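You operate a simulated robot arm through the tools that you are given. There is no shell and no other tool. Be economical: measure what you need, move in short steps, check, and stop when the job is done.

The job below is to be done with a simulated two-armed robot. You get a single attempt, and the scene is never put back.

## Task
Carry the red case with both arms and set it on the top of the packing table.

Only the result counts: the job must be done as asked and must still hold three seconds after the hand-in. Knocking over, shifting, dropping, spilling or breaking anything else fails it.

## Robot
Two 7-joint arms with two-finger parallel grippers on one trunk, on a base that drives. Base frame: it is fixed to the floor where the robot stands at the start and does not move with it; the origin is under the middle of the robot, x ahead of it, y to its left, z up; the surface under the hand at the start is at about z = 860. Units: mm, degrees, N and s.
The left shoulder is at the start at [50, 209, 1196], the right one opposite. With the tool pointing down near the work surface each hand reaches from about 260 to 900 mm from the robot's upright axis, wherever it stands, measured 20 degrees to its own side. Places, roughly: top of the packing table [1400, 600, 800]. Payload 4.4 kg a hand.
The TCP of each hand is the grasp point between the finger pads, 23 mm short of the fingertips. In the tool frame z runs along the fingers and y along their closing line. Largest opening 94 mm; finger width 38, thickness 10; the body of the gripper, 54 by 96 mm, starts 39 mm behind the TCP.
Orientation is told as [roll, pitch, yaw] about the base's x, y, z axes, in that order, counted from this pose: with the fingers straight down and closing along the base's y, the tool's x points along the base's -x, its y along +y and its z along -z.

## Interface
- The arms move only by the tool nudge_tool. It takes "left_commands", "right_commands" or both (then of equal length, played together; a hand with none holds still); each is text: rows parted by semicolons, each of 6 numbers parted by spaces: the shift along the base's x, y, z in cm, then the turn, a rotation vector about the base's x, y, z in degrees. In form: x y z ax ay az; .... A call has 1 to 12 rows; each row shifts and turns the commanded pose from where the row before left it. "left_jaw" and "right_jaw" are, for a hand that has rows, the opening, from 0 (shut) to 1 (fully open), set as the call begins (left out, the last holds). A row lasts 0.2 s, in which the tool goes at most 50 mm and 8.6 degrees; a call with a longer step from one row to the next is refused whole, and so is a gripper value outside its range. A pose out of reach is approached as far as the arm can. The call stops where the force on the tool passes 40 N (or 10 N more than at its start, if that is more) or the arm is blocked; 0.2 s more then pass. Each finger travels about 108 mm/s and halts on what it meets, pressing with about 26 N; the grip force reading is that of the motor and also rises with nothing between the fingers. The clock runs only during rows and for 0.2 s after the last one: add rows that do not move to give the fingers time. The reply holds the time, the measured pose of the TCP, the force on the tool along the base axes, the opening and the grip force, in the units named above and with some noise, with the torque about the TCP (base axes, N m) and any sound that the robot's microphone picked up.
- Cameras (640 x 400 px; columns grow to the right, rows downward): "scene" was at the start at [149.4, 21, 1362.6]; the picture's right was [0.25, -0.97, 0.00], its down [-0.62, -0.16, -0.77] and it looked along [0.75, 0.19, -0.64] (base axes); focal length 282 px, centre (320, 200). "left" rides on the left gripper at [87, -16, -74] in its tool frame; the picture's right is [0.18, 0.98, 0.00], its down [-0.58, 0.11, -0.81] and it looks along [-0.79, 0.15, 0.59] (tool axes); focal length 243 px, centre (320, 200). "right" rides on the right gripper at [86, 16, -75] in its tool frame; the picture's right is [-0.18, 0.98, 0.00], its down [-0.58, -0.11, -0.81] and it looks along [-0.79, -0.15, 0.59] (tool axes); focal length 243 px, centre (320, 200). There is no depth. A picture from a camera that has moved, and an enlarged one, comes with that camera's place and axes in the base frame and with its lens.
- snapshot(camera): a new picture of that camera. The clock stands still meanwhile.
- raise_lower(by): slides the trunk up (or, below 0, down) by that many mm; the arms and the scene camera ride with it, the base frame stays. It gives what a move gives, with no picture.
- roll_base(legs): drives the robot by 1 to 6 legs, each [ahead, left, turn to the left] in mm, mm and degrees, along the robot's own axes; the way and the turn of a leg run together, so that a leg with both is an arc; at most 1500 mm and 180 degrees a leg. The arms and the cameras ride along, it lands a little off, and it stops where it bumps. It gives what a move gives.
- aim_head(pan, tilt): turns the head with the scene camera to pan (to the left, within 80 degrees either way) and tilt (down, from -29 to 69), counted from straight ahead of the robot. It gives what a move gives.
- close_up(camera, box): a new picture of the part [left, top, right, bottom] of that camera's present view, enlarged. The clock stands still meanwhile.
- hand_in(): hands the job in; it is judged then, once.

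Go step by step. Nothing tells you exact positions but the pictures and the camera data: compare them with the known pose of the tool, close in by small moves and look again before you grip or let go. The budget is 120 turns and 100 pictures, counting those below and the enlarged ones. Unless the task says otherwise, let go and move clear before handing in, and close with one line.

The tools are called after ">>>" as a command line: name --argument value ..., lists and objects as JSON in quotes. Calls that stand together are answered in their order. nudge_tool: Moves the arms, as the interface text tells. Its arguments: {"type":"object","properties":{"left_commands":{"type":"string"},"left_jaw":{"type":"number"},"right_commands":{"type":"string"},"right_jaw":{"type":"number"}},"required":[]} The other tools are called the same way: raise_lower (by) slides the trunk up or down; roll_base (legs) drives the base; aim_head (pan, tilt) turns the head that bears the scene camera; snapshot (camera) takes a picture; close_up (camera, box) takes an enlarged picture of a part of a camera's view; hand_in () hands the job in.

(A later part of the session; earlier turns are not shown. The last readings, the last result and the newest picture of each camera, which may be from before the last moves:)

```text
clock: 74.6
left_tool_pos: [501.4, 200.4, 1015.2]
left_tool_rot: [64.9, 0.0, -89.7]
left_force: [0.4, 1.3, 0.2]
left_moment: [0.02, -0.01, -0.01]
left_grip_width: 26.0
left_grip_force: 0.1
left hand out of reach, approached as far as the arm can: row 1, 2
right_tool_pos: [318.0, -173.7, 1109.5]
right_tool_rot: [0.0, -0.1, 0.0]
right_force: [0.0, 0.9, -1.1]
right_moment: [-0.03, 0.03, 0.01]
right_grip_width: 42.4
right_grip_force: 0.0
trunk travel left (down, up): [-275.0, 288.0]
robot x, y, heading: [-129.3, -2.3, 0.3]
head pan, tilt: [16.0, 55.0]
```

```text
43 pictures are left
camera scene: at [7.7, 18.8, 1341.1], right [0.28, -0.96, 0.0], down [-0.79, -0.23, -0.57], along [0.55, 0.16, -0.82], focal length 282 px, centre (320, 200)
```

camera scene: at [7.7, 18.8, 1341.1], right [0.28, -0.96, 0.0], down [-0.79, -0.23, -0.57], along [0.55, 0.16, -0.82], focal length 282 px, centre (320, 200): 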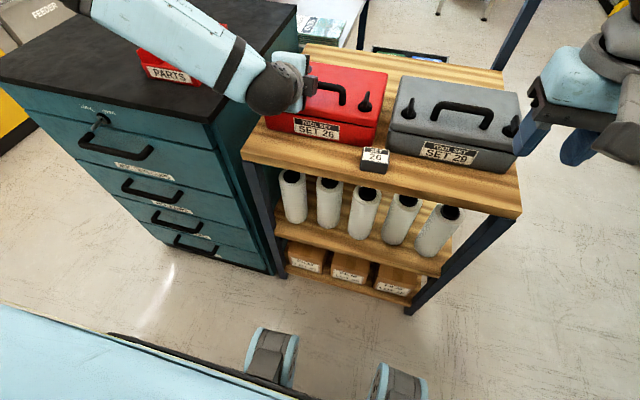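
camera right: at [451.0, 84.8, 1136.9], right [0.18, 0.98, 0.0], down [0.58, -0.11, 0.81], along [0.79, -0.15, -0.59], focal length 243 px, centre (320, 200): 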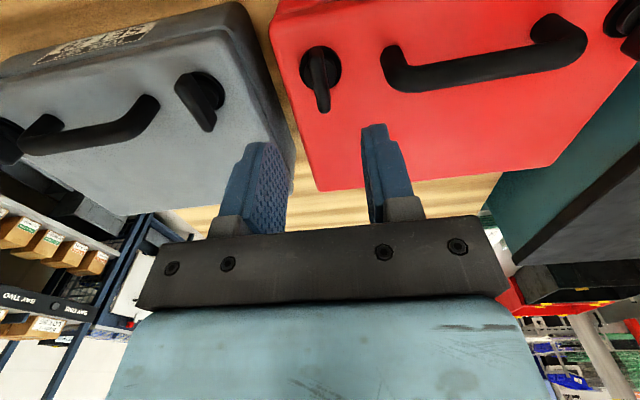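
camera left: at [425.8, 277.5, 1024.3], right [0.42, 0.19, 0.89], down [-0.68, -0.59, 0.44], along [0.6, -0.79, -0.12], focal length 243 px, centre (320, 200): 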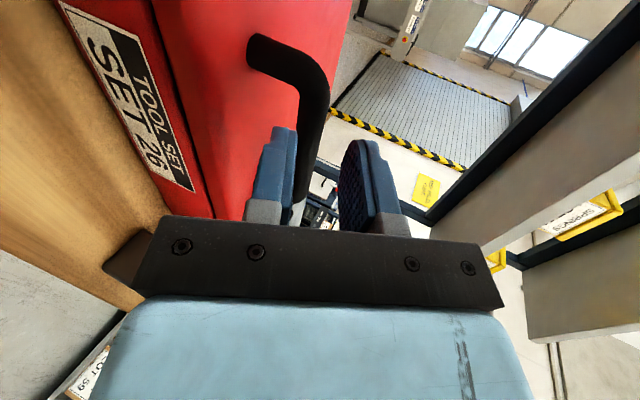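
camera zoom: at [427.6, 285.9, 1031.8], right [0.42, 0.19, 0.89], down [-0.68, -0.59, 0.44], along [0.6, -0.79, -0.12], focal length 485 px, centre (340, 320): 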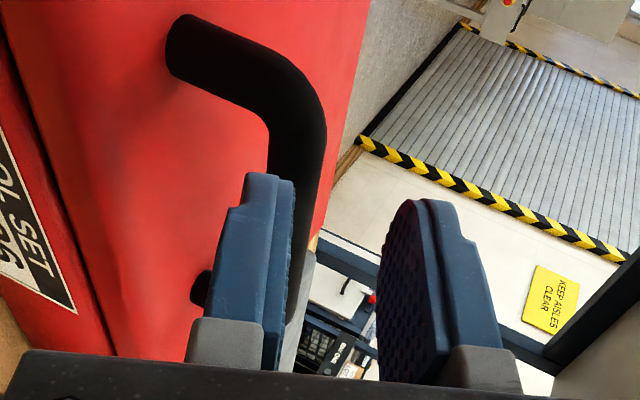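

The wrist prefers the other roll, since the left arm turned easily to +90. I'll back off and roll the hand 180° about the finger axis, so the camera boom points inward.

>>> nudge_tool --left_commands "-2.7 0 1.2 0 0 0;-2.7 0 1.2 0 0 0;-1 1 4 0 0 0;0 1 4 0 0 0;0 1 3 0 0 0;0 0 0 -7.43 0 3.47;0 0 0 -7.43 0 3.47;0 0 0 -7.43 0 3.47;0 0 0 -7.43 0 3.47;0 0 0 -7.43 0 3.47;0 0 0 -7.43 0 3.47;0 0 0 -7.43 0 3.47"

>>> nudge_tool --left_commands "0 0 0 -7.43 0 3.47;0 0 0 -7.43 0 3.47;0 0 0 -7.43 0 3.47;0 0 0 -7.43 0 3.47;0 0 0 -7.43 0 3.47;0 0 0 -7.43 0 3.47;0 0 0 -7.43 0 3.47;0 0 0 -7.43 0 3.47;0 0 0 -7.43 0 3.47;0 0 0 -7.43 0 3.47;0 0 0 -7.43 0 3.47;0 0 0 -7.43 0 3.47"

>>> nudge_tool --left_commands "0 0 0 -7.25 0 3.38;0 0 0 -7.25 0 3.38;0 0 0 -7.25 0 3.38;0 0 0 0 0 0"

>>> snapshot --camera "scene"

```text
clock: 77.2
left_tool_pos: [437.7, 232.1, 1147.6]
left_tool_rot: [48.4, -49.7, -55.7]
left_force: [0.0, -1.4, 0.6]
left_moment: [-0.02, -0.01, -0.01]
left_grip_width: 25.9
left_grip_force: 0.0
right_tool_pos: [317.5, -173.1, 1109.4]
right_tool_rot: [-0.1, 0.0, 0.1]
right_force: [-0.2, 0.1, -0.4]
right_moment: [0.03, 0.0, -0.03]
right_grip_width: 42.5
right_grip_force: 0.1
trunk travel left (down, up): [-275.0, 288.0]
robot x, y, heading: [-130.8, -0.6, 0.0]
head pan, tilt: [16.0, 55.0]
```

```text
clock: 79.8
left_tool_pos: [438.2, 231.1, 1147.6]
left_tool_rot: [-62.9, -21.3, 79.1]
left_force: [-0.3, 0.5, 0.2]
left_moment: [-0.02, 0.01, -0.01]
left_grip_width: 26.1
left_grip_force: 0.1
right_tool_pos: [316.2, -173.7, 1109.9]
right_tool_rot: [-0.1, 0.0, 0.1]
right_force: [0.1, 0.1, 0.2]
right_moment: [0.0, 0.02, 0.0]
right_grip_width: 42.5
right_grip_force: 0.1
trunk travel left (down, up): [-275.0, 288.0]
robot x, y, heading: [-128.1, -4.1, 0.2]
head pan, tilt: [16.0, 55.0]
```

```text
clock: 80.8
left_tool_pos: [448.9, 271.5, 1195.0]
left_tool_rot: [-64.6, -0.3, 89.1]
left_force: [0.9, 0.3, -0.5]
left_moment: [0.0, -0.01, 0.04]
left_grip_width: 25.8
left_grip_force: 0.0
left hand out of reach, approached as far as the arm can: row 2, 3
right_tool_pos: [318.5, -174.0, 1108.7]
right_tool_rot: [0.0, 0.1, 0.1]
right_force: [-0.4, -0.2, 0.5]
right_moment: [0.0, -0.01, 0.01]
right_grip_width: 42.3
right_grip_force: 0.0
trunk travel left (down, up): [-275.0, 288.0]
robot x, y, heading: [-126.4, -1.6, 0.0]
head pan, tilt: [16.0, 55.0]
```

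```text
42 pictures are left
camera scene: at [8.5, 18.4, 1341.0], right [0.28, -0.96, 0.0], down [-0.79, -0.23, -0.57], along [0.55, 0.16, -0.82], focal length 282 px, centre (320, 200)
```

scene: 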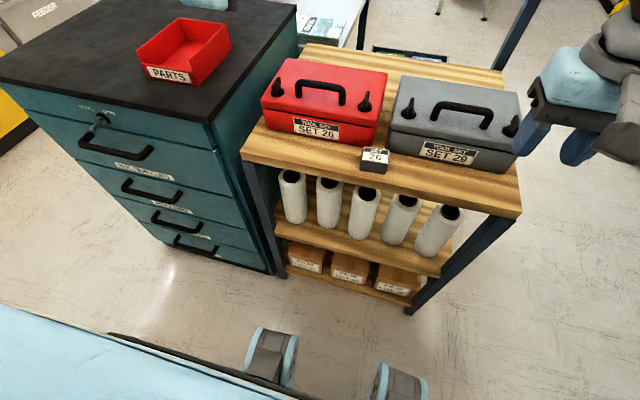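

That roll also reaches a limit just before the end. I'll test whether yawing the fingers slightly relieves it.

>>> nudge_tool --left_commands "0 0 0 0 0 -8;0 0 0 0 0 -8;0 0 0 0 0 0"

>>> nudge_tool --left_commands "0 0 0 0 0 8;0 0 0 0 0 8;0 0 0 0 0 8;0 0 0 0 0 8;0 0 0 0 0 0"

```text
clock: 81.6
left_tool_pos: [446.7, 270.7, 1195.4]
left_tool_rot: [-65.0, 0.2, 73.5]
left_force: [0.5, 0.5, 1.2]
left_moment: [-0.01, 0.0, -0.03]
left_grip_width: 25.9
left_grip_force: 0.0
right_tool_pos: [317.6, -173.0, 1109.5]
right_tool_rot: [0.0, 0.0, 0.2]
right_force: [0.6, 0.2, -0.5]
right_moment: [-0.03, -0.01, -0.01]
right_grip_width: 42.2
right_grip_force: 0.0
trunk travel left (down, up): [-275.0, 288.0]
robot x, y, heading: [-126.7, -0.6, 0.1]
head pan, tilt: [16.0, 55.0]
```

```text
clock: 82.8
left_tool_pos: [458.1, 317.9, 1249.6]
left_tool_rot: [-64.8, -0.3, 105.3]
left_force: [-0.1, 0.6, -0.1]
left_moment: [-0.02, 0.01, -0.01]
left_grip_width: 26.1
left_grip_force: 0.0
left hand out of reach, approached as far as the arm can: row 2, 3, 4
right_tool_pos: [316.8, -173.4, 1109.0]
right_tool_rot: [0.0, 0.0, 0.2]
right_force: [0.7, 0.5, 0.2]
right_moment: [0.02, -0.01, 0.01]
right_grip_width: 42.7
right_grip_force: 0.0
trunk travel left (down, up): [-275.0, 288.0]
robot x, y, heading: [-130.4, -3.5, 0.0]
head pan, tilt: [16.0, 55.0]
```

Yawing the fingers inward works, so I'll use 20° inward and go to the new pre-hook point.

>>> nudge_tool --left_commands "0 0 0 0 0 -8.5;0 0 0 0 0 -8.5;0 0 0 0 0 -8.5;0 0 0 0 0 -8.5;0 0 0 0 0 -1.3;0.4 -1.88 -3.95 0 0 0;0.4 -1.88 -3.95 0 0 0;0.4 -1.88 -3.95 0 0 0;0.4 -1.88 -3.95 0 0 0;0.4 -1.88 -3.9 0 0 0;0.4 -1.88 -3.9 0 0 0;0 0 0 0 0 0"

>>> snapshot --camera "left"

>>> snapshot --camera "scene"

```text
clock: 85.4
left_tool_pos: [479.3, 260.0, 1107.8]
left_tool_rot: [-64.7, 0.0, 70.1]
left_force: [0.6, 0.1, -0.4]
left_moment: [0.01, 0.0, -0.06]
left_grip_width: 25.7
left_grip_force: 0.1
left hand out of reach, approached as far as the arm can: row 9, 10, 11
right_tool_pos: [318.2, -173.6, 1109.6]
right_tool_rot: [0.0, -0.1, 0.1]
right_force: [0.8, -0.2, -0.6]
right_moment: [-0.01, 0.0, 0.0]
right_grip_width: 42.2
right_grip_force: 0.0
trunk travel left (down, up): [-275.0, 288.0]
robot x, y, heading: [-128.1, -2.7, 0.2]
head pan, tilt: [16.0, 55.0]
```

```text
41 pictures are left
camera left: at [393.0, 199.1, 1154.0], right [-0.46, -0.03, -0.89], down [-0.53, 0.81, 0.25], along [0.71, 0.58, -0.39], focal length 243 px, centre (320, 200)
```

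left: 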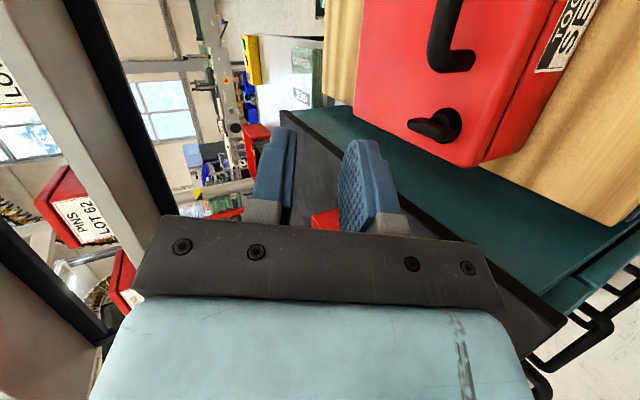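

```text
40 pictures are left
camera scene: at [7.7, 18.7, 1341.1], right [0.28, -0.96, 0.0], down [-0.79, -0.23, -0.57], along [0.55, 0.16, -0.82], focal length 282 px, centre (320, 200)
```

scene: 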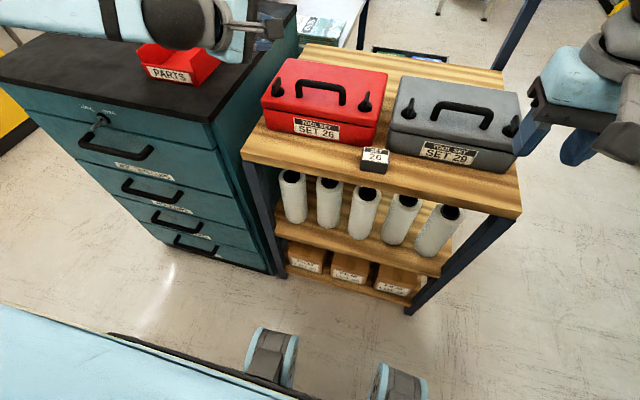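

The low height is limiting with the shoulder so high. I'll back away from the furniture, then lower the trunk so forward-pointing fingers become natural.

>>> roll_base --legs '[[-230, 0, 0]]'

>>> raise_lower --by -180

>>> snapshot --camera "scene"

```text
clock: 87.2
left_tool_pos: [252.8, 260.7, 1108.1]
left_tool_rot: [-64.6, 0.0, 70.2]
left_force: [-0.9, 0.4, 0.6]
left_moment: [-0.03, 0.0, 0.02]
left_grip_width: 26.1
left_grip_force: 0.0
right_tool_pos: [91.3, -174.3, 1109.2]
right_tool_rot: [0.0, 0.0, 0.0]
right_force: [-0.6, 0.4, 0.2]
right_moment: [0.0, 0.0, -0.01]
right_grip_width: 42.3
right_grip_force: 0.1
trunk travel left (down, up): [-275.0, 288.0]
robot x, y, heading: [-355.8, -2.1, -0.1]
head pan, tilt: [16.0, 55.0]
```

```text
clock: 89.2
left_tool_pos: [252.9, 259.5, 927.5]
left_tool_rot: [-64.7, 0.0, 70.2]
left_force: [-0.5, -0.5, 0.0]
left_moment: [-0.01, -0.01, -0.01]
left_grip_width: 25.7
left_grip_force: 0.0
right_tool_pos: [90.3, -172.8, 928.8]
right_tool_rot: [0.0, -0.1, 0.1]
right_force: [0.2, 0.4, 0.2]
right_moment: [0.02, 0.0, -0.02]
right_grip_width: 42.4
right_grip_force: 0.1
trunk travel left (down, up): [-95.0, 468.0]
robot x, y, heading: [-352.9, -0.8, 0.3]
head pan, tilt: [16.0, 55.0]
```

```text
39 pictures are left
camera scene: at [-218.2, 18.6, 1161.2], right [0.28, -0.96, 0.0], down [-0.79, -0.23, -0.57], along [0.55, 0.16, -0.82], focal length 282 px, centre (320, 200)
```

scene: 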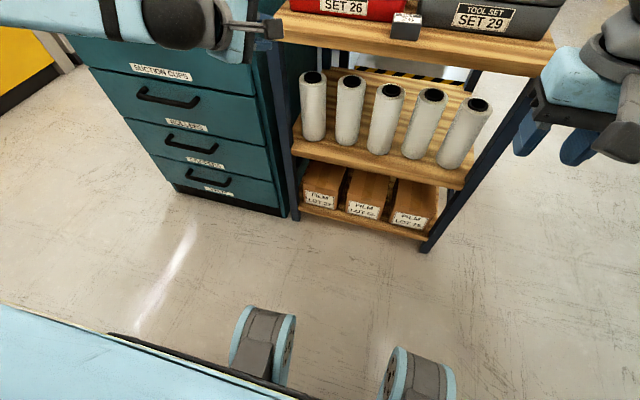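

The forearm would clash with the cabinet in this pose, so I'll return the trunk to its former height. I'll roll the left hand back to the first orientation and instead shift the robot right so the handle lies further out for the left arm.

>>> raise_lower --by 200

>>> nudge_tool --left_commands "0 0 0 6.99 -2.54 -3.47;0 0 0 6.99 -2.54 -3.47;0 0 0 6.99 -2.54 -3.47;0 0 0 6.99 -2.54 -3.47;0 0 0 6.99 -2.54 -3.47;0 0 0 6.99 -2.54 -3.47;0 0 0 6.99 -2.54 -3.47;0 0 0 6.99 -2.54 -3.47;0 0 0 6.99 -2.54 -3.47;0 0 0 6.99 -2.54 -3.47;0 0 0 6.99 -2.54 -3.47;0 0 0 6.99 -2.54 -3.47"

>>> nudge_tool --left_commands "0 0 0 6.99 -2.54 -3.47;0 0 0 6.99 -2.54 -3.47;0 0 0 6.99 -2.54 -3.47;0 0 0 6.99 -2.54 -3.47;0 0 0 6.99 -2.54 -3.47;0 0 0 6.99 -2.54 -3.47;0 0 0 6.99 -2.54 -3.47;0 0 0 6.99 -2.54 -3.47;0 0 0 6.99 -2.54 -3.47;0 0 0 5.1 -1.86 -2.5"

```text
clock: 91.3
left_tool_pos: [252.2, 261.3, 1127.7]
left_tool_rot: [-64.7, 0.0, 70.1]
left_force: [0.3, 0.1, -0.2]
left_moment: [0.04, 0.03, 0.01]
left_grip_width: 26.1
left_grip_force: 0.0
right_tool_pos: [90.9, -173.8, 1128.8]
right_tool_rot: [0.1, 0.0, -0.1]
right_force: [0.3, 0.1, 0.1]
right_moment: [-0.01, 0.01, 0.0]
right_grip_width: 42.2
right_grip_force: 0.0
trunk travel left (down, up): [-295.0, 268.0]
robot x, y, heading: [-356.0, -4.2, -0.2]
head pan, tilt: [16.0, 55.0]
```

```text
clock: 93.9
left_tool_pos: [253.3, 260.7, 1127.6]
left_tool_rot: [18.1, -63.7, -39.7]
left_force: [-0.7, -0.9, 0.2]
left_moment: [-0.02, -0.01, 0.01]
left_grip_width: 25.8
left_grip_force: 0.2
right_tool_pos: [91.0, -173.2, 1130.5]
right_tool_rot: [0.0, -0.1, 0.0]
right_force: [-0.7, -0.7, 0.1]
right_moment: [-0.01, -0.01, -0.02]
right_grip_width: 42.1
right_grip_force: 0.0
trunk travel left (down, up): [-295.0, 268.0]
robot x, y, heading: [-351.9, -0.5, 0.1]
head pan, tilt: [16.0, 55.0]
```

```text
clock: 96.1
left_tool_pos: [252.4, 260.1, 1127.8]
left_tool_rot: [65.3, -1.5, -109.3]
left_force: [0.3, 0.1, 0.8]
left_moment: [-0.02, 0.0, -0.02]
left_grip_width: 25.4
left_grip_force: 0.1
right_tool_pos: [91.3, -173.7, 1128.1]
right_tool_rot: [-0.1, 0.0, 0.0]
right_force: [-0.7, 0.1, 0.3]
right_moment: [-0.05, 0.03, 0.0]
right_grip_width: 42.3
right_grip_force: 0.0
trunk travel left (down, up): [-295.0, 268.0]
robot x, y, heading: [-356.7, 0.4, 0.0]
head pan, tilt: [16.0, 55.0]
```

That orientation (20° inward) is fully reachable here. I'll test in free space whether the target height and lateral position are reachable too.

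>>> nudge_tool --left_commands "0 -2 -3 0 0 0;0 -2 -3 0 0 0;0 -2 -3 0 0 0;0 -1.5 -2.5 0 0 0;1.7 -0.6 -0.85 0 0 0;1.7 -0.6 -0.85 0 0 0;1.7 -0.6 -0.85 0 0 0;0 0 0 0 0 0"

```text
clock: 97.9
left_tool_pos: [296.7, 185.5, 1007.5]
left_tool_rot: [65.2, -1.6, -109.4]
left_force: [0.0, -0.3, 0.2]
left_moment: [-0.05, -0.03, 0.0]
left_grip_width: 26.1
left_grip_force: 0.3
left hand out of reach, approached as far as the arm can: row 6, 7
right_tool_pos: [91.8, -173.1, 1130.5]
right_tool_rot: [0.0, -0.1, 0.0]
right_force: [0.5, -0.2, 0.3]
right_moment: [0.02, -0.01, 0.02]
right_grip_width: 42.4
right_grip_force: 0.0
trunk travel left (down, up): [-295.0, 268.0]
robot x, y, heading: [-356.8, -1.3, -0.2]
head pan, tilt: [16.0, 55.0]
```

The limit is just beyond that reach, so standing about 75 mm closer will do. I'll retract and raise the hand, then drive in to about x=-80, y=-30.

>>> nudge_tool --left_commands "-3.1 0.5 2 0 0 0;-3.1 0.5 2 0 0 0;-3.1 0.5 2 0 0 0;0 0 0 0 0 0"

>>> roll_base --legs '[[276, -30, 0]]'

>>> aim_head --pan 20 --tilt 45

>>> snapshot --camera "scene"

>>> snapshot --camera "left"

```text
clock: 98.9
left_tool_pos: [202.7, 204.0, 1066.3]
left_tool_rot: [65.2, -1.6, -109.1]
left_force: [-0.2, 0.2, 0.2]
left_moment: [-0.02, 0.0, 0.0]
left_grip_width: 25.8
left_grip_force: 0.1
right_tool_pos: [91.6, -174.0, 1129.6]
right_tool_rot: [0.0, 0.1, 0.0]
right_force: [0.0, 1.0, -1.1]
right_moment: [-0.01, -0.02, -0.02]
right_grip_width: 42.2
right_grip_force: 0.1
trunk travel left (down, up): [-295.0, 268.0]
robot x, y, heading: [-355.6, 0.5, -0.2]
head pan, tilt: [16.0, 55.0]
```

```text
clock: 100.9
left_tool_pos: [483.4, 172.2, 1067.3]
left_tool_rot: [65.2, -1.6, -109.3]
left_force: [-0.4, 0.2, 0.0]
left_moment: [0.01, 0.0, 0.02]
left_grip_width: 25.8
left_grip_force: 0.0
right_tool_pos: [371.1, -204.7, 1130.1]
right_tool_rot: [0.0, -0.1, -0.1]
right_force: [-0.8, 0.4, 0.1]
right_moment: [-0.02, 0.01, 0.01]
right_grip_width: 42.2
right_grip_force: 0.1
trunk travel left (down, up): [-295.0, 268.0]
robot x, y, heading: [-75.9, -32.4, 0.0]
head pan, tilt: [16.0, 55.0]
```

```text
clock: 101.6
left_tool_pos: [483.6, 173.7, 1067.0]
left_tool_rot: [65.3, -1.7, -109.3]
left_force: [0.2, -0.4, 0.1]
left_moment: [0.0, 0.02, -0.01]
left_grip_width: 25.8
left_grip_force: 0.1
right_tool_pos: [370.2, -204.6, 1130.4]
right_tool_rot: [0.0, 0.1, 0.0]
right_force: [0.2, 0.0, -0.7]
right_moment: [0.0, -0.01, -0.01]
right_grip_width: 42.3
right_grip_force: 0.0
trunk travel left (down, up): [-295.0, 268.0]
robot x, y, heading: [-74.1, -32.6, -0.1]
head pan, tilt: [20.0, 45.0]
```

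```text
38 pictures are left
camera scene: at [67.8, -4.1, 1374.5], right [0.34, -0.94, 0.0], down [-0.66, -0.24, -0.71], along [0.66, 0.24, -0.71], focal length 282 px, centre (320, 200)
```

scene: 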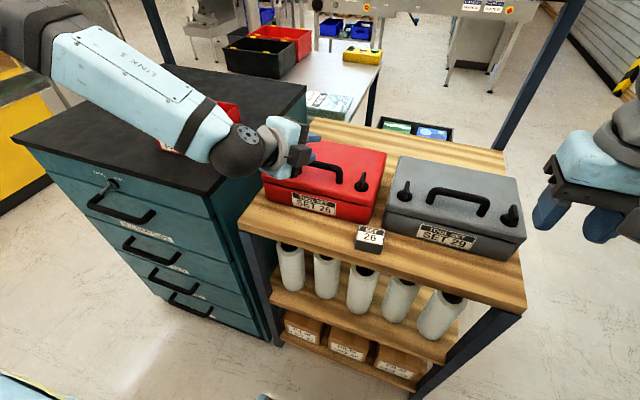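

```text
37 pictures are left
camera left: at [441.4, 278.3, 1080.9], right [0.46, 0.06, 0.89], down [-0.84, -0.31, 0.45], along [0.3, -0.95, -0.09], focal length 243 px, centre (320, 200)
```

left: 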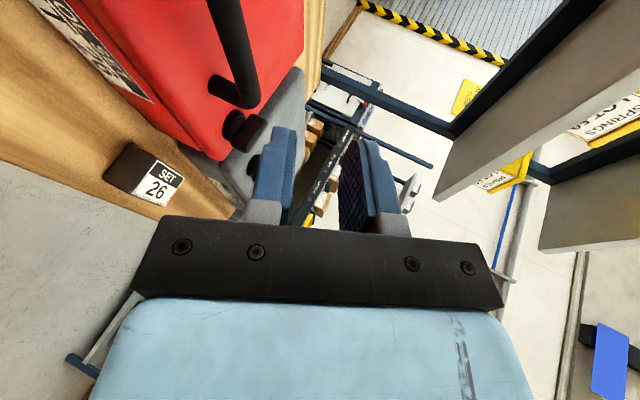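

Now drop to the pre-hook point (481, 204, 1013).

>>> nudge_tool --left_commands "-0.3 1.5 -2.7 0 0 0;0 1.6 -2.7 0 0 0;0 0 0 0 0 0"

>>> snapshot --camera "left"

```text
clock: 102.4
left_tool_pos: [479.5, 202.0, 1012.1]
left_tool_rot: [65.3, -1.6, -109.3]
left_force: [0.8, -0.4, -0.3]
left_moment: [-0.01, 0.0, -0.01]
left_grip_width: 26.1
left_grip_force: 0.1
right_tool_pos: [370.0, -204.9, 1130.1]
right_tool_rot: [-0.1, 0.0, 0.0]
right_force: [0.1, -0.7, 0.3]
right_moment: [-0.01, -0.04, -0.01]
right_grip_width: 42.7
right_grip_force: 0.1
trunk travel left (down, up): [-295.0, 268.0]
robot x, y, heading: [-74.5, -33.2, -0.1]
head pan, tilt: [20.0, 45.0]
```

```text
36 pictures are left
camera left: at [439.0, 308.5, 1026.1], right [0.46, 0.06, 0.89], down [-0.84, -0.31, 0.45], along [0.3, -0.95, -0.09], focal length 243 px, centre (320, 200)
```

left: 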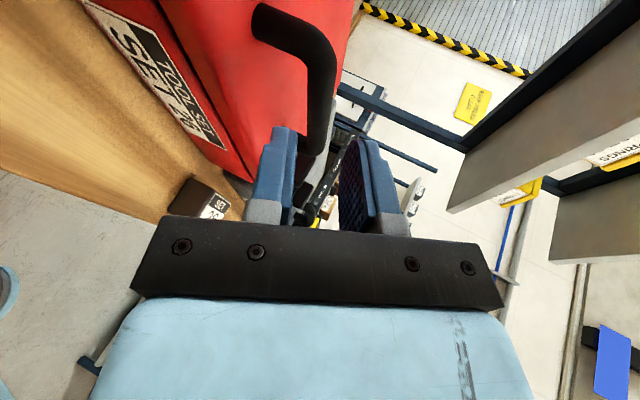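

Reachable, and the bar estimate agrees (z≈984). Insert along the finger direction.

>>> nudge_tool --left_commands "1.0 -0.3 -0.4 0 0 0;1.3 -0.4 -0.6 0 0 0;1.2 -0.4 -0.55 0 0 0;0 0 0 0 0 0"

>>> close_up --camera "left" --box '[200, 40, 440, 240]'

>>> close_up --camera "scene" --box '[220, 110, 400, 230]'

```text
clock: 103.4
left_tool_pos: [514.6, 191.6, 997.4]
left_tool_rot: [65.4, -1.6, -109.3]
left_force: [0.3, 0.0, -0.9]
left_moment: [-0.02, -0.01, -0.03]
left_grip_width: 25.7
left_grip_force: 0.1
right_tool_pos: [370.7, -204.7, 1129.5]
right_tool_rot: [0.0, -0.1, 0.0]
right_force: [-0.4, 0.3, 0.0]
right_moment: [0.02, 0.03, 0.03]
right_grip_width: 42.0
right_grip_force: 0.0
trunk travel left (down, up): [-295.0, 268.0]
robot x, y, heading: [-73.5, -34.5, 0.0]
head pan, tilt: [20.0, 45.0]
```

```text
2.00 times, centred on (320, 140) of left
camera zoom: at [473.5, 297.2, 1011.6], right [0.46, 0.06, 0.89], down [-0.84, -0.31, 0.45], along [0.3, -0.95, -0.09], focal length 485 px, centre (320, 320)
```

zoom: 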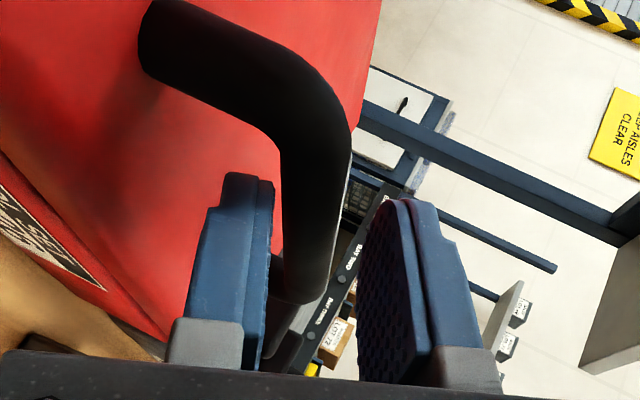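

```text
3.33 times, centred on (310, 170) of scene
camera zoom: at [67.7, -3.7, 1374.5], right [0.34, -0.94, 0.0], down [-0.66, -0.24, -0.71], along [0.66, 0.24, -0.71], focal length 941 px, centre (353, 300)
```

zoom: 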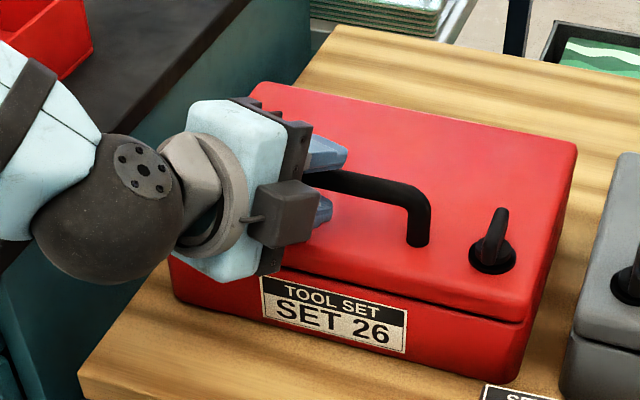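

The bar is between the upper and lower fingers. Push in the last 19 mm.

>>> nudge_tool --left_commands "0.9 -0.25 -0.45 0 0 0;0.9 -0.25 -0.45 0 0 0;0 0 0 0 0 0"

>>> close_up --camera "left" --box '[200, 40, 440, 240]'

>>> close_up --camera "scene" --box '[220, 110, 400, 230]'

```text
clock: 104.2
left_tool_pos: [533.0, 187.0, 988.3]
left_tool_rot: [65.4, -1.5, -109.3]
left_force: [-0.1, -0.3, -0.2]
left_moment: [0.01, 0.0, -0.03]
left_grip_width: 25.8
left_grip_force: 0.0
right_tool_pos: [369.4, -203.7, 1129.4]
right_tool_rot: [0.0, 0.1, 0.0]
right_force: [0.5, 0.7, 0.3]
right_moment: [0.02, -0.03, -0.01]
right_grip_width: 42.5
right_grip_force: 0.0
trunk travel left (down, up): [-295.0, 268.0]
robot x, y, heading: [-76.2, -32.4, 0.1]
head pan, tilt: [20.0, 45.0]
```

```text
2.00 times, centred on (320, 140) of left
camera zoom: at [491.6, 293.5, 1002.7], right [0.46, 0.06, 0.89], down [-0.84, -0.31, 0.45], along [0.3, -0.95, -0.09], focal length 485 px, centre (320, 320)
```

zoom: 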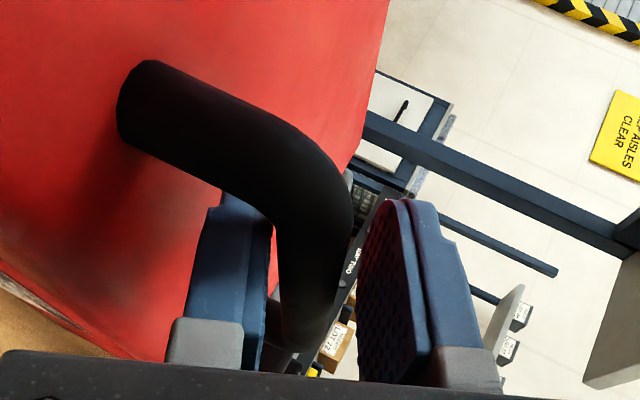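

```text
3.33 times, centred on (310, 170) of scene
camera zoom: at [67.8, -3.8, 1374.5], right [0.34, -0.94, 0.0], down [-0.66, -0.24, -0.71], along [0.66, 0.24, -0.71], focal length 941 px, centre (353, 300)
```

zoom: 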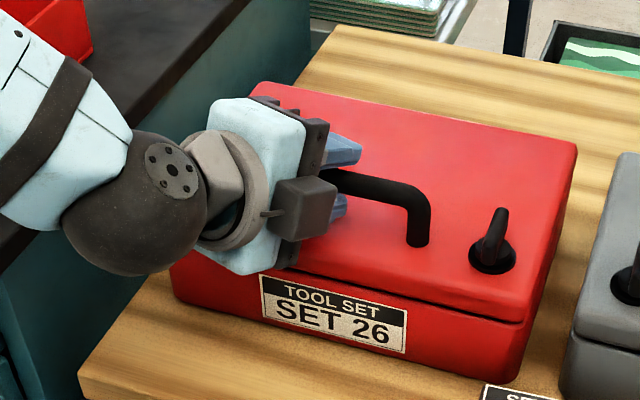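

The lower finger is under the bar inside the post. I'll close the left jaw while bringing the right hand above the right knob.

>>> nudge_tool --left_commands "0 0 0 0 0 0;0 0 0 0 0 0;0 0 0 0 0 0;0 0 0 0 0 0;0 0 0 0 0 0;0 0 0 0 0 0;0 0 0 0 0 0;0 0 0 0 0 0;0 0 0 0 0 0" --left_jaw 0 --right_commands "2.08 3.42 -0.8 0 0 0;2.08 3.42 -0.8 0 0 0;2.08 3.42 -0.8 0 0 0;2.08 3.42 -0.8 0 0 0;2.08 3.42 -0.8 0 0 0;2.08 3.42 -0.8 0 0 0;2.08 3.42 -0.8 0 0 0;2.08 3.42 -0.8 0 0 0;0 0 0 0 0 0"

>>> snapshot --camera "right"

>>> snapshot --camera "scene"

```text
clock: 106.2
left_tool_pos: [533.0, 188.5, 988.3]
left_tool_rot: [65.3, -1.5, -109.3]
left_force: [-2.9, -1.7, -0.7]
left_moment: [-0.72, 0.0, 0.8]
left_grip_width: 20.3
left_grip_force: 26.0
right_tool_pos: [536.9, 70.1, 1063.5]
right_tool_rot: [0.0, 0.0, 0.0]
right_force: [0.2, -0.4, -0.1]
right_moment: [-0.02, -0.04, -0.02]
right_grip_width: 42.4
right_grip_force: 0.0
trunk travel left (down, up): [-295.0, 268.0]
robot x, y, heading: [-75.3, -32.5, 0.2]
head pan, tilt: [20.0, 45.0]
```

```text
31 pictures are left
camera right: at [450.3, 84.6, 1138.5], right [0.18, 0.98, 0.0], down [0.58, -0.11, 0.81], along [0.79, -0.15, -0.59], focal length 243 px, centre (320, 200)
```

right: 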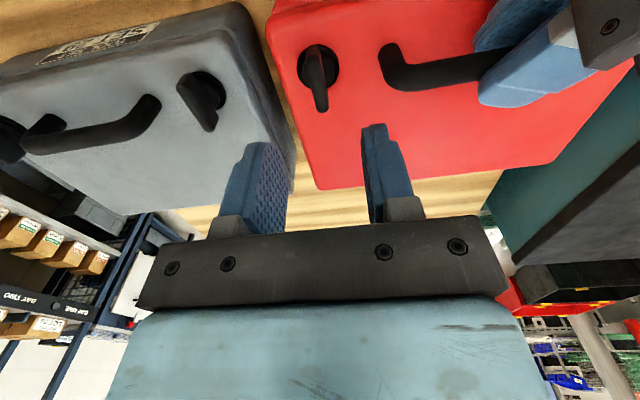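

```text
30 pictures are left
camera scene: at [67.7, -4.0, 1374.5], right [0.34, -0.94, 0.0], down [-0.66, -0.24, -0.71], along [0.66, 0.24, -0.71], focal length 282 px, centre (320, 200)
```

scene: 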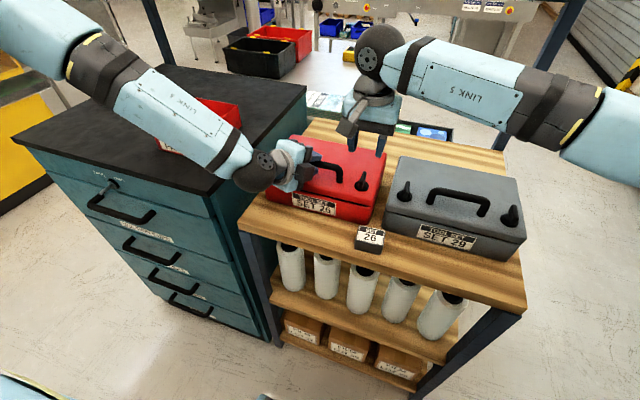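

Both are in position. I'll let the left hand align with the bar (about 8° roll following the torque) and lower the right hand onto its knob.

>>> nudge_tool --left_commands "0 0 0 -3.4 1.2 1.7;0 0 0 -3.4 1.2 1.7;0 0 0 0 0 0;0 0 0 0 0 0" --right_commands "-0.1 -0.1 -4 0 0 0;0 0 -3.9 0 0 0;0 0 0 0 0 0;0 0 0 0 0 0"

>>> nudge_tool --right_commands "0 0 0 0 0 0;0 0 0 0 0 0;0 0 0 0 0 0" --right_jaw 0

```text
clock: 107.2
left_tool_pos: [532.0, 188.1, 988.3]
left_tool_rot: [65.0, -8.7, -105.9]
left_force: [-3.1, 3.9, -0.4]
left_moment: [0.9, 0.05, -0.57]
left_grip_width: 16.0
left_grip_force: 26.1
right_tool_pos: [536.0, 66.7, 986.0]
right_tool_rot: [0.0, 0.0, 0.0]
right_force: [-0.9, -0.9, 1.2]
right_moment: [-0.01, 0.0, 0.01]
right_grip_width: 42.4
right_grip_force: 0.2
trunk travel left (down, up): [-295.0, 268.0]
robot x, y, heading: [-78.3, -34.8, -0.2]
head pan, tilt: [20.0, 45.0]
```

```text
clock: 108.0
left_tool_pos: [533.3, 188.3, 988.6]
left_tool_rot: [65.0, -8.7, -105.9]
left_force: [-4.3, 2.0, 0.4]
left_moment: [1.03, 0.04, -0.27]
left_grip_width: 15.8
left_grip_force: 25.8
right_tool_pos: [535.0, 67.4, 986.3]
right_tool_rot: [-0.1, -0.1, 0.1]
right_force: [1.6, 2.2, 0.3]
right_moment: [0.03, 0.0, 0.9]
right_grip_width: 9.7
right_grip_force: 25.5
trunk travel left (down, up): [-295.0, 268.0]
robot x, y, heading: [-75.2, -30.6, 0.1]
head pan, tilt: [20.0, 45.0]
```

Both grips are good (bar 15.8 mm, blade 9.7 mm). Lift 20 mm with the trunk and check loads.

>>> raise_lower --by 20

>>> close_up --camera "scene" --box '[220, 110, 400, 230]'

```text
clock: 108.7
left_tool_pos: [532.7, 186.8, 1007.3]
left_tool_rot: [64.7, -8.8, -105.9]
left_force: [1.5, -4.3, -24.5]
left_moment: [1.19, 0.1, 0.07]
left_grip_width: 16.0
left_grip_force: 25.9
right_tool_pos: [537.6, 68.0, 1005.6]
right_tool_rot: [0.0, 0.1, 0.0]
right_force: [-6.0, -0.1, 3.8]
right_moment: [0.08, 0.72, 0.53]
right_grip_width: 10.0
right_grip_force: 26.0
trunk travel left (down, up): [-315.0, 248.0]
robot x, y, heading: [-74.5, -33.0, -0.1]
head pan, tilt: [20.0, 45.0]
```

```text
3.33 times, centred on (310, 170) of scene
camera zoom: at [70.0, -3.8, 1394.2], right [0.34, -0.94, 0.0], down [-0.67, -0.24, -0.71], along [0.66, 0.24, -0.71], focal length 941 px, centre (353, 300)
```

zoom: 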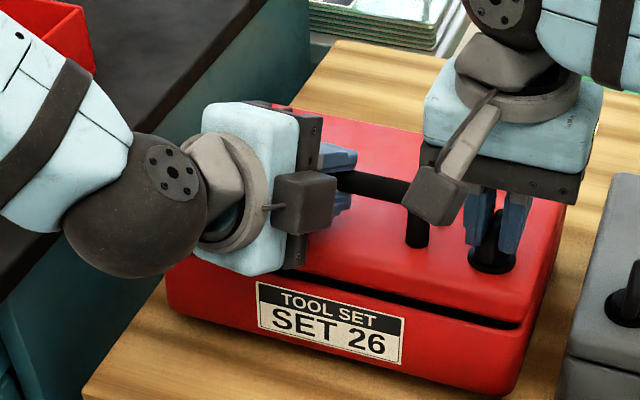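

The left hook carries 24.5 N and the case tips front-up about its rear edge as expected. I'll alternate right-hand pitch to follow the tilt with further trunk lifts.

>>> nudge_tool --right_commands "0 0 0 0 4 0;0 0 0 0 4 0;0 0 0 0 0 0"

>>> raise_lower --by 18

>>> nudge_tool --right_commands "0 0 0 0 4 0;0 0 0 0 4 0;0 0 0 0 0 0"

>>> snapshot --camera "scene"

```text
clock: 109.5
left_tool_pos: [532.9, 187.5, 1008.4]
left_tool_rot: [64.9, -8.8, -105.9]
left_force: [-6.6, -1.6, -15.0]
left_moment: [0.82, 0.14, -0.83]
left_grip_width: 16.1
left_grip_force: 25.4
right_tool_pos: [537.9, 67.4, 1004.9]
right_tool_rot: [-0.1, 8.1, -0.2]
right_force: [10.8, 4.4, -0.9]
right_moment: [0.1, -0.85, -0.01]
right_grip_width: 10.1
right_grip_force: 25.7
trunk travel left (down, up): [-315.0, 248.0]
robot x, y, heading: [-76.6, -32.3, 0.1]
head pan, tilt: [20.0, 45.0]
```

```text
clock: 110.1
left_tool_pos: [534.1, 188.3, 1024.7]
left_tool_rot: [64.7, -8.7, -105.8]
left_force: [-2.6, -1.4, -28.0]
left_moment: [1.33, 0.12, 0.24]
left_grip_width: 16.7
left_grip_force: 25.9
right_tool_pos: [537.8, 67.5, 1022.7]
right_tool_rot: [0.0, 8.2, 0.0]
right_force: [-1.4, -2.2, 6.2]
right_moment: [0.12, 0.51, -0.05]
right_grip_width: 9.7
right_grip_force: 26.1
trunk travel left (down, up): [-333.0, 230.0]
robot x, y, heading: [-73.7, -33.5, 0.1]
head pan, tilt: [20.0, 45.0]
```

```text
clock: 110.9
left_tool_pos: [534.3, 188.1, 1025.0]
left_tool_rot: [64.9, -8.8, -105.8]
left_force: [-5.6, 2.2, -17.4]
left_moment: [0.99, 0.1, -0.39]
left_grip_width: 16.4
left_grip_force: 25.8
right_tool_pos: [536.3, 67.5, 1020.9]
right_tool_rot: [-0.1, 16.1, -0.2]
right_force: [8.8, 1.6, 0.6]
right_moment: [0.08, -0.93, -0.02]
right_grip_width: 9.4
right_grip_force: 25.6
trunk travel left (down, up): [-333.0, 230.0]
robot x, y, heading: [-77.1, -34.1, 0.0]
head pan, tilt: [20.0, 45.0]
```

```text
28 pictures are left
camera scene: at [70.0, -3.0, 1412.2], right [0.34, -0.94, 0.0], down [-0.67, -0.24, -0.71], along [0.66, 0.24, -0.71], focal length 282 px, centre (320, 200)
```

scene: 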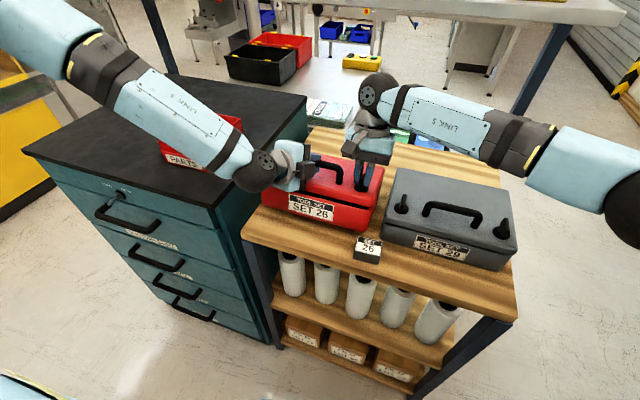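

Progress is stable. Continue lifting and pitching.

>>> raise_lower --by 18

>>> nudge_tool --right_commands "0 0 0.1 0 4 0;0 0 0.1 0 4 0;0 0 0 0 0 0"

>>> raise_lower --by 15

>>> close_up --camera "scene" --box '[220, 110, 420, 235]'

>>> snapshot --camera "left"

```text
clock: 111.6
left_tool_pos: [534.4, 186.9, 1040.9]
left_tool_rot: [64.8, -8.9, -105.7]
left_force: [-4.3, 1.2, -31.2]
left_moment: [0.87, 0.26, -0.6]
left_grip_width: 16.0
left_grip_force: 25.7
right_tool_pos: [538.9, 67.1, 1038.9]
right_tool_rot: [0.0, 16.2, 0.1]
right_force: [4.9, -0.6, 2.7]
right_moment: [-0.23, 0.84, 0.07]
right_grip_width: 9.7
right_grip_force: 25.7
trunk travel left (down, up): [-351.0, 212.0]
robot x, y, heading: [-74.9, -30.8, -0.0]
head pan, tilt: [20.0, 45.0]
```

```text
clock: 112.4
left_tool_pos: [534.9, 187.2, 1044.2]
left_tool_rot: [65.1, -8.7, -105.9]
left_force: [-4.6, 0.3, -14.9]
left_moment: [0.77, 0.06, -0.89]
left_grip_width: 16.6
left_grip_force: 26.1
right_tool_pos: [536.1, 69.1, 1040.5]
right_tool_rot: [-0.1, 24.3, 0.0]
right_force: [7.1, 0.5, -4.0]
right_moment: [0.24, -0.89, -0.1]
right_grip_width: 9.8
right_grip_force: 25.7
trunk travel left (down, up): [-351.0, 212.0]
robot x, y, heading: [-70.8, -29.3, 0.2]
head pan, tilt: [20.0, 45.0]
```

```text
clock: 113.0
left_tool_pos: [534.5, 188.0, 1056.9]
left_tool_rot: [64.8, -8.9, -105.8]
left_force: [-4.2, -0.9, -26.4]
left_moment: [0.4, 0.31, -0.71]
left_grip_width: 15.8
left_grip_force: 25.9
right_tool_pos: [536.9, 67.8, 1056.4]
right_tool_rot: [-0.1, 24.2, 0.0]
right_force: [4.7, 0.5, -2.3]
right_moment: [-0.32, 0.44, 0.19]
right_grip_width: 9.9
right_grip_force: 26.1
trunk travel left (down, up): [-366.0, 197.0]
robot x, y, heading: [-77.9, -31.4, -0.2]
head pan, tilt: [20.0, 45.0]
```

```text
3.20 times, centred on (320, 172) of scene
camera zoom: at [71.2, -3.0, 1445.0], right [0.34, -0.94, 0.0], down [-0.67, -0.24, -0.7], along [0.66, 0.24, -0.71], focal length 904 px, centre (320, 288)
```

zoom: 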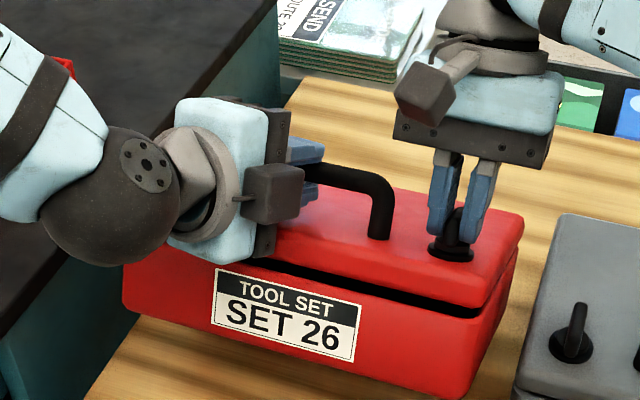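

```text
26 pictures are left
camera left: at [487.5, 292.1, 1060.3], right [0.49, 0.19, 0.85], down [-0.8, -0.3, 0.53], along [0.36, -0.93, 0.01], focal length 243 px, centre (320, 200)
```

left: 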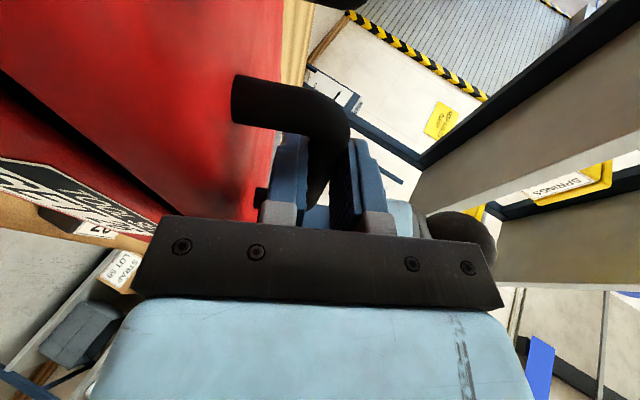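

Tilted about 25° and well held. Continue toward lift-off.

>>> nudge_tool --right_commands "0 0 0.1 0 4 0;0 0 0.1 0 4 0;0 0 0 0 0 0"

>>> raise_lower --by 20

>>> raise_lower --by 20

>>> snapshot --camera "scene"

```text
clock: 113.8
left_tool_pos: [536.1, 188.0, 1058.3]
left_tool_rot: [65.0, -8.9, -105.9]
left_force: [-3.2, -1.9, -15.8]
left_moment: [0.58, 0.15, -1.12]
left_grip_width: 15.8
left_grip_force: 26.0
right_tool_pos: [536.8, 67.4, 1059.4]
right_tool_rot: [0.0, 32.2, 0.0]
right_force: [7.1, 0.9, -6.3]
right_moment: [-0.07, -0.9, 0.02]
right_grip_width: 9.5
right_grip_force: 25.7
trunk travel left (down, up): [-366.0, 197.0]
robot x, y, heading: [-77.1, -30.2, -0.0]
head pan, tilt: [20.0, 45.0]
```

```text
clock: 114.5
left_tool_pos: [534.3, 188.8, 1077.2]
left_tool_rot: [64.8, -9.0, -105.8]
left_force: [-3.3, -3.7, -21.7]
left_moment: [-0.14, 0.22, -0.6]
left_grip_width: 15.9
left_grip_force: 25.9
right_tool_pos: [538.0, 68.7, 1079.6]
right_tool_rot: [-0.1, 32.2, 0.0]
right_force: [4.8, 3.0, -5.5]
right_moment: [-0.21, 0.2, 0.14]
right_grip_width: 9.6
right_grip_force: 25.8
trunk travel left (down, up): [-386.0, 177.0]
robot x, y, heading: [-76.2, -33.8, 0.0]
head pan, tilt: [20.0, 45.0]
```

```text
clock: 115.2
left_tool_pos: [535.4, 188.2, 1096.4]
left_tool_rot: [64.8, -8.9, -105.9]
left_force: [-2.0, -5.0, -24.5]
left_moment: [0.03, 0.23, -0.34]
left_grip_width: 15.6
left_grip_force: 25.9
right_tool_pos: [538.0, 69.0, 1098.7]
right_tool_rot: [-0.1, 32.1, 0.0]
right_force: [1.6, 5.7, -4.8]
right_moment: [-0.23, 0.18, 0.14]
right_grip_width: 9.8
right_grip_force: 26.5
trunk travel left (down, up): [-406.0, 157.0]
robot x, y, heading: [-76.1, -33.1, -0.1]
head pan, tilt: [20.0, 45.0]
```

```text
25 pictures are left
camera scene: at [72.1, -2.7, 1484.9], right [0.34, -0.94, 0.0], down [-0.67, -0.24, -0.7], along [0.66, 0.24, -0.71], focal length 282 px, centre (320, 200)
```

scene: 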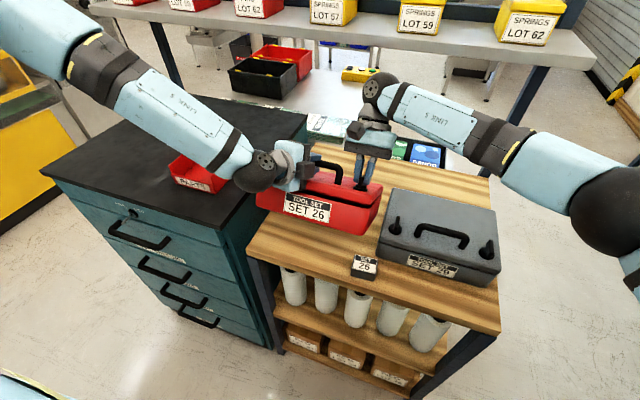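

Total load is steady at about 29 N and the case hangs free, tilted. I'll raise 60 mm more, then back straight out.

>>> raise_lower --by 60

>>> close_up --camera "scene" --box '[220, 110, 420, 235]'

>>> roll_base --legs '[[-150, 0, 0]]'

>>> snapshot --camera "scene"

```text
clock: 116.2
left_tool_pos: [534.4, 187.9, 1156.7]
left_tool_rot: [64.8, -8.8, -105.9]
left_force: [1.2, -7.3, -25.5]
left_moment: [0.18, 0.23, -0.06]
left_grip_width: 15.8
left_grip_force: 26.1
right_tool_pos: [537.3, 67.7, 1158.9]
right_tool_rot: [-0.1, 32.2, 0.1]
right_force: [0.2, 6.5, -2.5]
right_moment: [-0.2, 0.2, 0.08]
right_grip_width: 9.7
right_grip_force: 25.5
trunk travel left (down, up): [-466.0, 97.0]
robot x, y, heading: [-75.0, -31.0, 0.2]
head pan, tilt: [20.0, 45.0]
```

```text
3.20 times, centred on (320, 172) of scene
camera zoom: at [71.9, -2.7, 1544.9], right [0.34, -0.94, 0.0], down [-0.67, -0.24, -0.7], along [0.66, 0.24, -0.71], focal length 904 px, centre (320, 288)
```

zoom: 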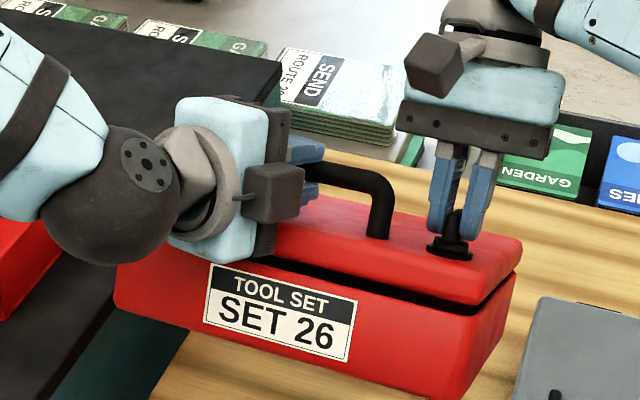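

```text
clock: 117.5
left_tool_pos: [389.6, 188.4, 1155.4]
left_tool_rot: [64.7, -9.0, -105.8]
left_force: [2.4, -7.6, -26.5]
left_moment: [0.3, 0.25, 0.15]
left_grip_width: 15.7
left_grip_force: 26.0
right_tool_pos: [389.9, 67.9, 1158.1]
right_tool_rot: [-0.1, 32.3, 0.1]
right_force: [-1.6, 8.0, -1.9]
right_moment: [-0.13, 0.13, 0.14]
right_grip_width: 9.7
right_grip_force: 26.1
trunk travel left (down, up): [-466.0, 97.0]
robot x, y, heading: [-224.7, -29.9, 0.2]
head pan, tilt: [20.0, 45.0]
```

```text
23 pictures are left
camera scene: at [-74.3, -2.6, 1544.6], right [0.34, -0.94, 0.0], down [-0.67, -0.24, -0.7], along [0.66, 0.24, -0.71], focal length 282 px, centre (320, 200)
```

scene: 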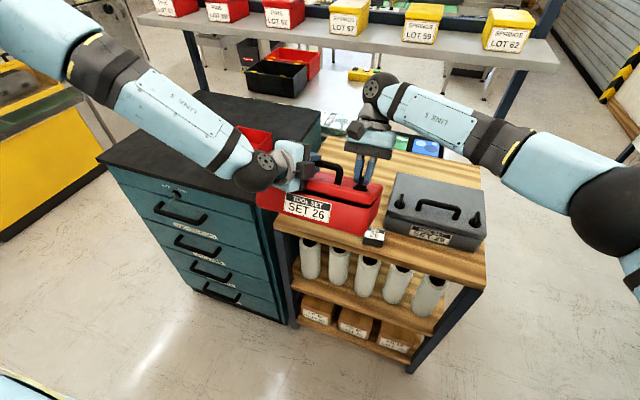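

Very stable. Next I'll back up a bit more and slide right, clear of the bench.

>>> roll_base --legs '[[-200, 0, 0], [0, -1070, 0]]'

>>> aim_head --pan 0 --tilt 25

>>> snapshot --camera "scene"

```text
clock: 128.5
left_tool_pos: [181.3, -898.8, 1157.9]
left_tool_rot: [64.8, -8.9, -106.8]
left_force: [0.5, -2.1, -24.5]
left_moment: [0.04, 0.31, -0.2]
left_grip_width: 15.8
left_grip_force: 26.0
right_tool_pos: [182.7, -1019.4, 1159.4]
right_tool_rot: [-0.2, 32.1, -0.9]
right_force: [-0.1, 2.5, -4.6]
right_moment: [-0.24, 0.14, 0.12]
right_grip_width: 9.8
right_grip_force: 25.8
trunk travel left (down, up): [-466.0, 97.0]
robot x, y, heading: [-429.1, -1108.9, -0.7]
head pan, tilt: [20.0, 45.0]
```

```text
clock: 129.3
left_tool_pos: [179.9, -899.2, 1156.7]
left_tool_rot: [64.7, -8.9, -106.7]
left_force: [1.8, -3.4, -19.1]
left_moment: [-0.56, 0.22, -0.03]
left_grip_width: 15.7
left_grip_force: 26.2
right_tool_pos: [182.3, -1019.8, 1159.6]
right_tool_rot: [-0.2, 32.2, -0.9]
right_force: [-1.4, 2.8, -10.4]
right_moment: [-0.33, 0.22, 0.18]
right_grip_width: 9.8
right_grip_force: 26.5
trunk travel left (down, up): [-466.0, 97.0]
robot x, y, heading: [-433.2, -1110.4, -1.0]
head pan, tilt: [0.0, 25.0]
```

```text
22 pictures are left
camera scene: at [-269.7, -1111.1, 1575.5], right [-0.01, -1.0, 0.0], down [-0.43, 0.01, -0.9], along [0.9, -0.01, -0.43], focal length 282 px, centre (320, 200)
```

scene: 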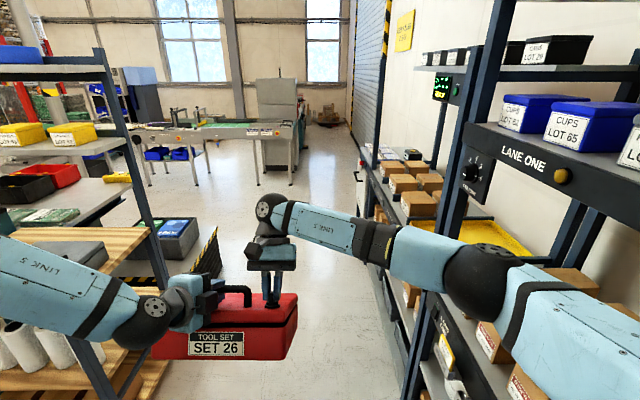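

The corridor is narrower than thought, with shelving about 450 mm to the right. I'll look closer at the way ahead.

>>> close_up --camera "scene" --box '[0, 100, 260, 280]'

>>> close_up --camera "scene" --box '[300, 100, 640, 400]'

```text
2.22 times, centred on (130, 190) of scene
camera zoom: at [-269.7, -1111.1, 1575.5], right [-0.01, -1.0, 0.0], down [-0.43, 0.01, -0.9], along [0.9, -0.01, -0.43], focal length 628 px, centre (742, 222)
```

zoom: 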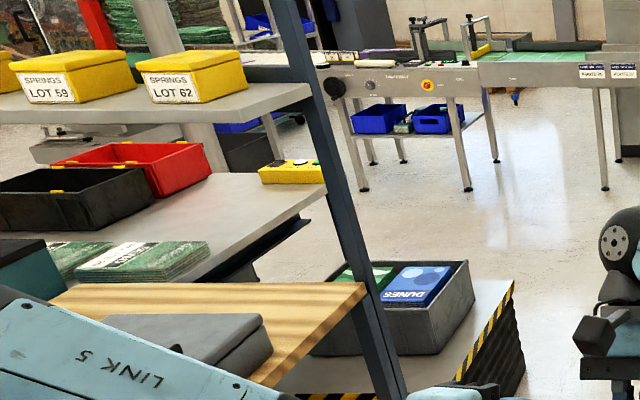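

```text
1.33 times, centred on (470, 250) of scene
camera zoom: at [-269.7, -1111.1, 1575.5], right [-0.01, -1.0, 0.0], down [-0.43, 0.01, -0.9], along [0.9, -0.01, -0.43], focal length 376 px, centre (120, 133)
```

zoom: 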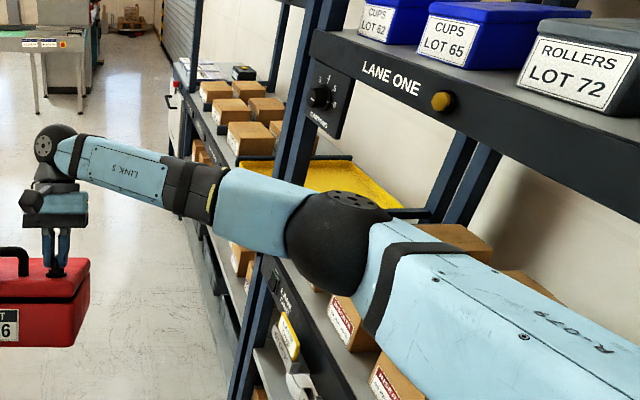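

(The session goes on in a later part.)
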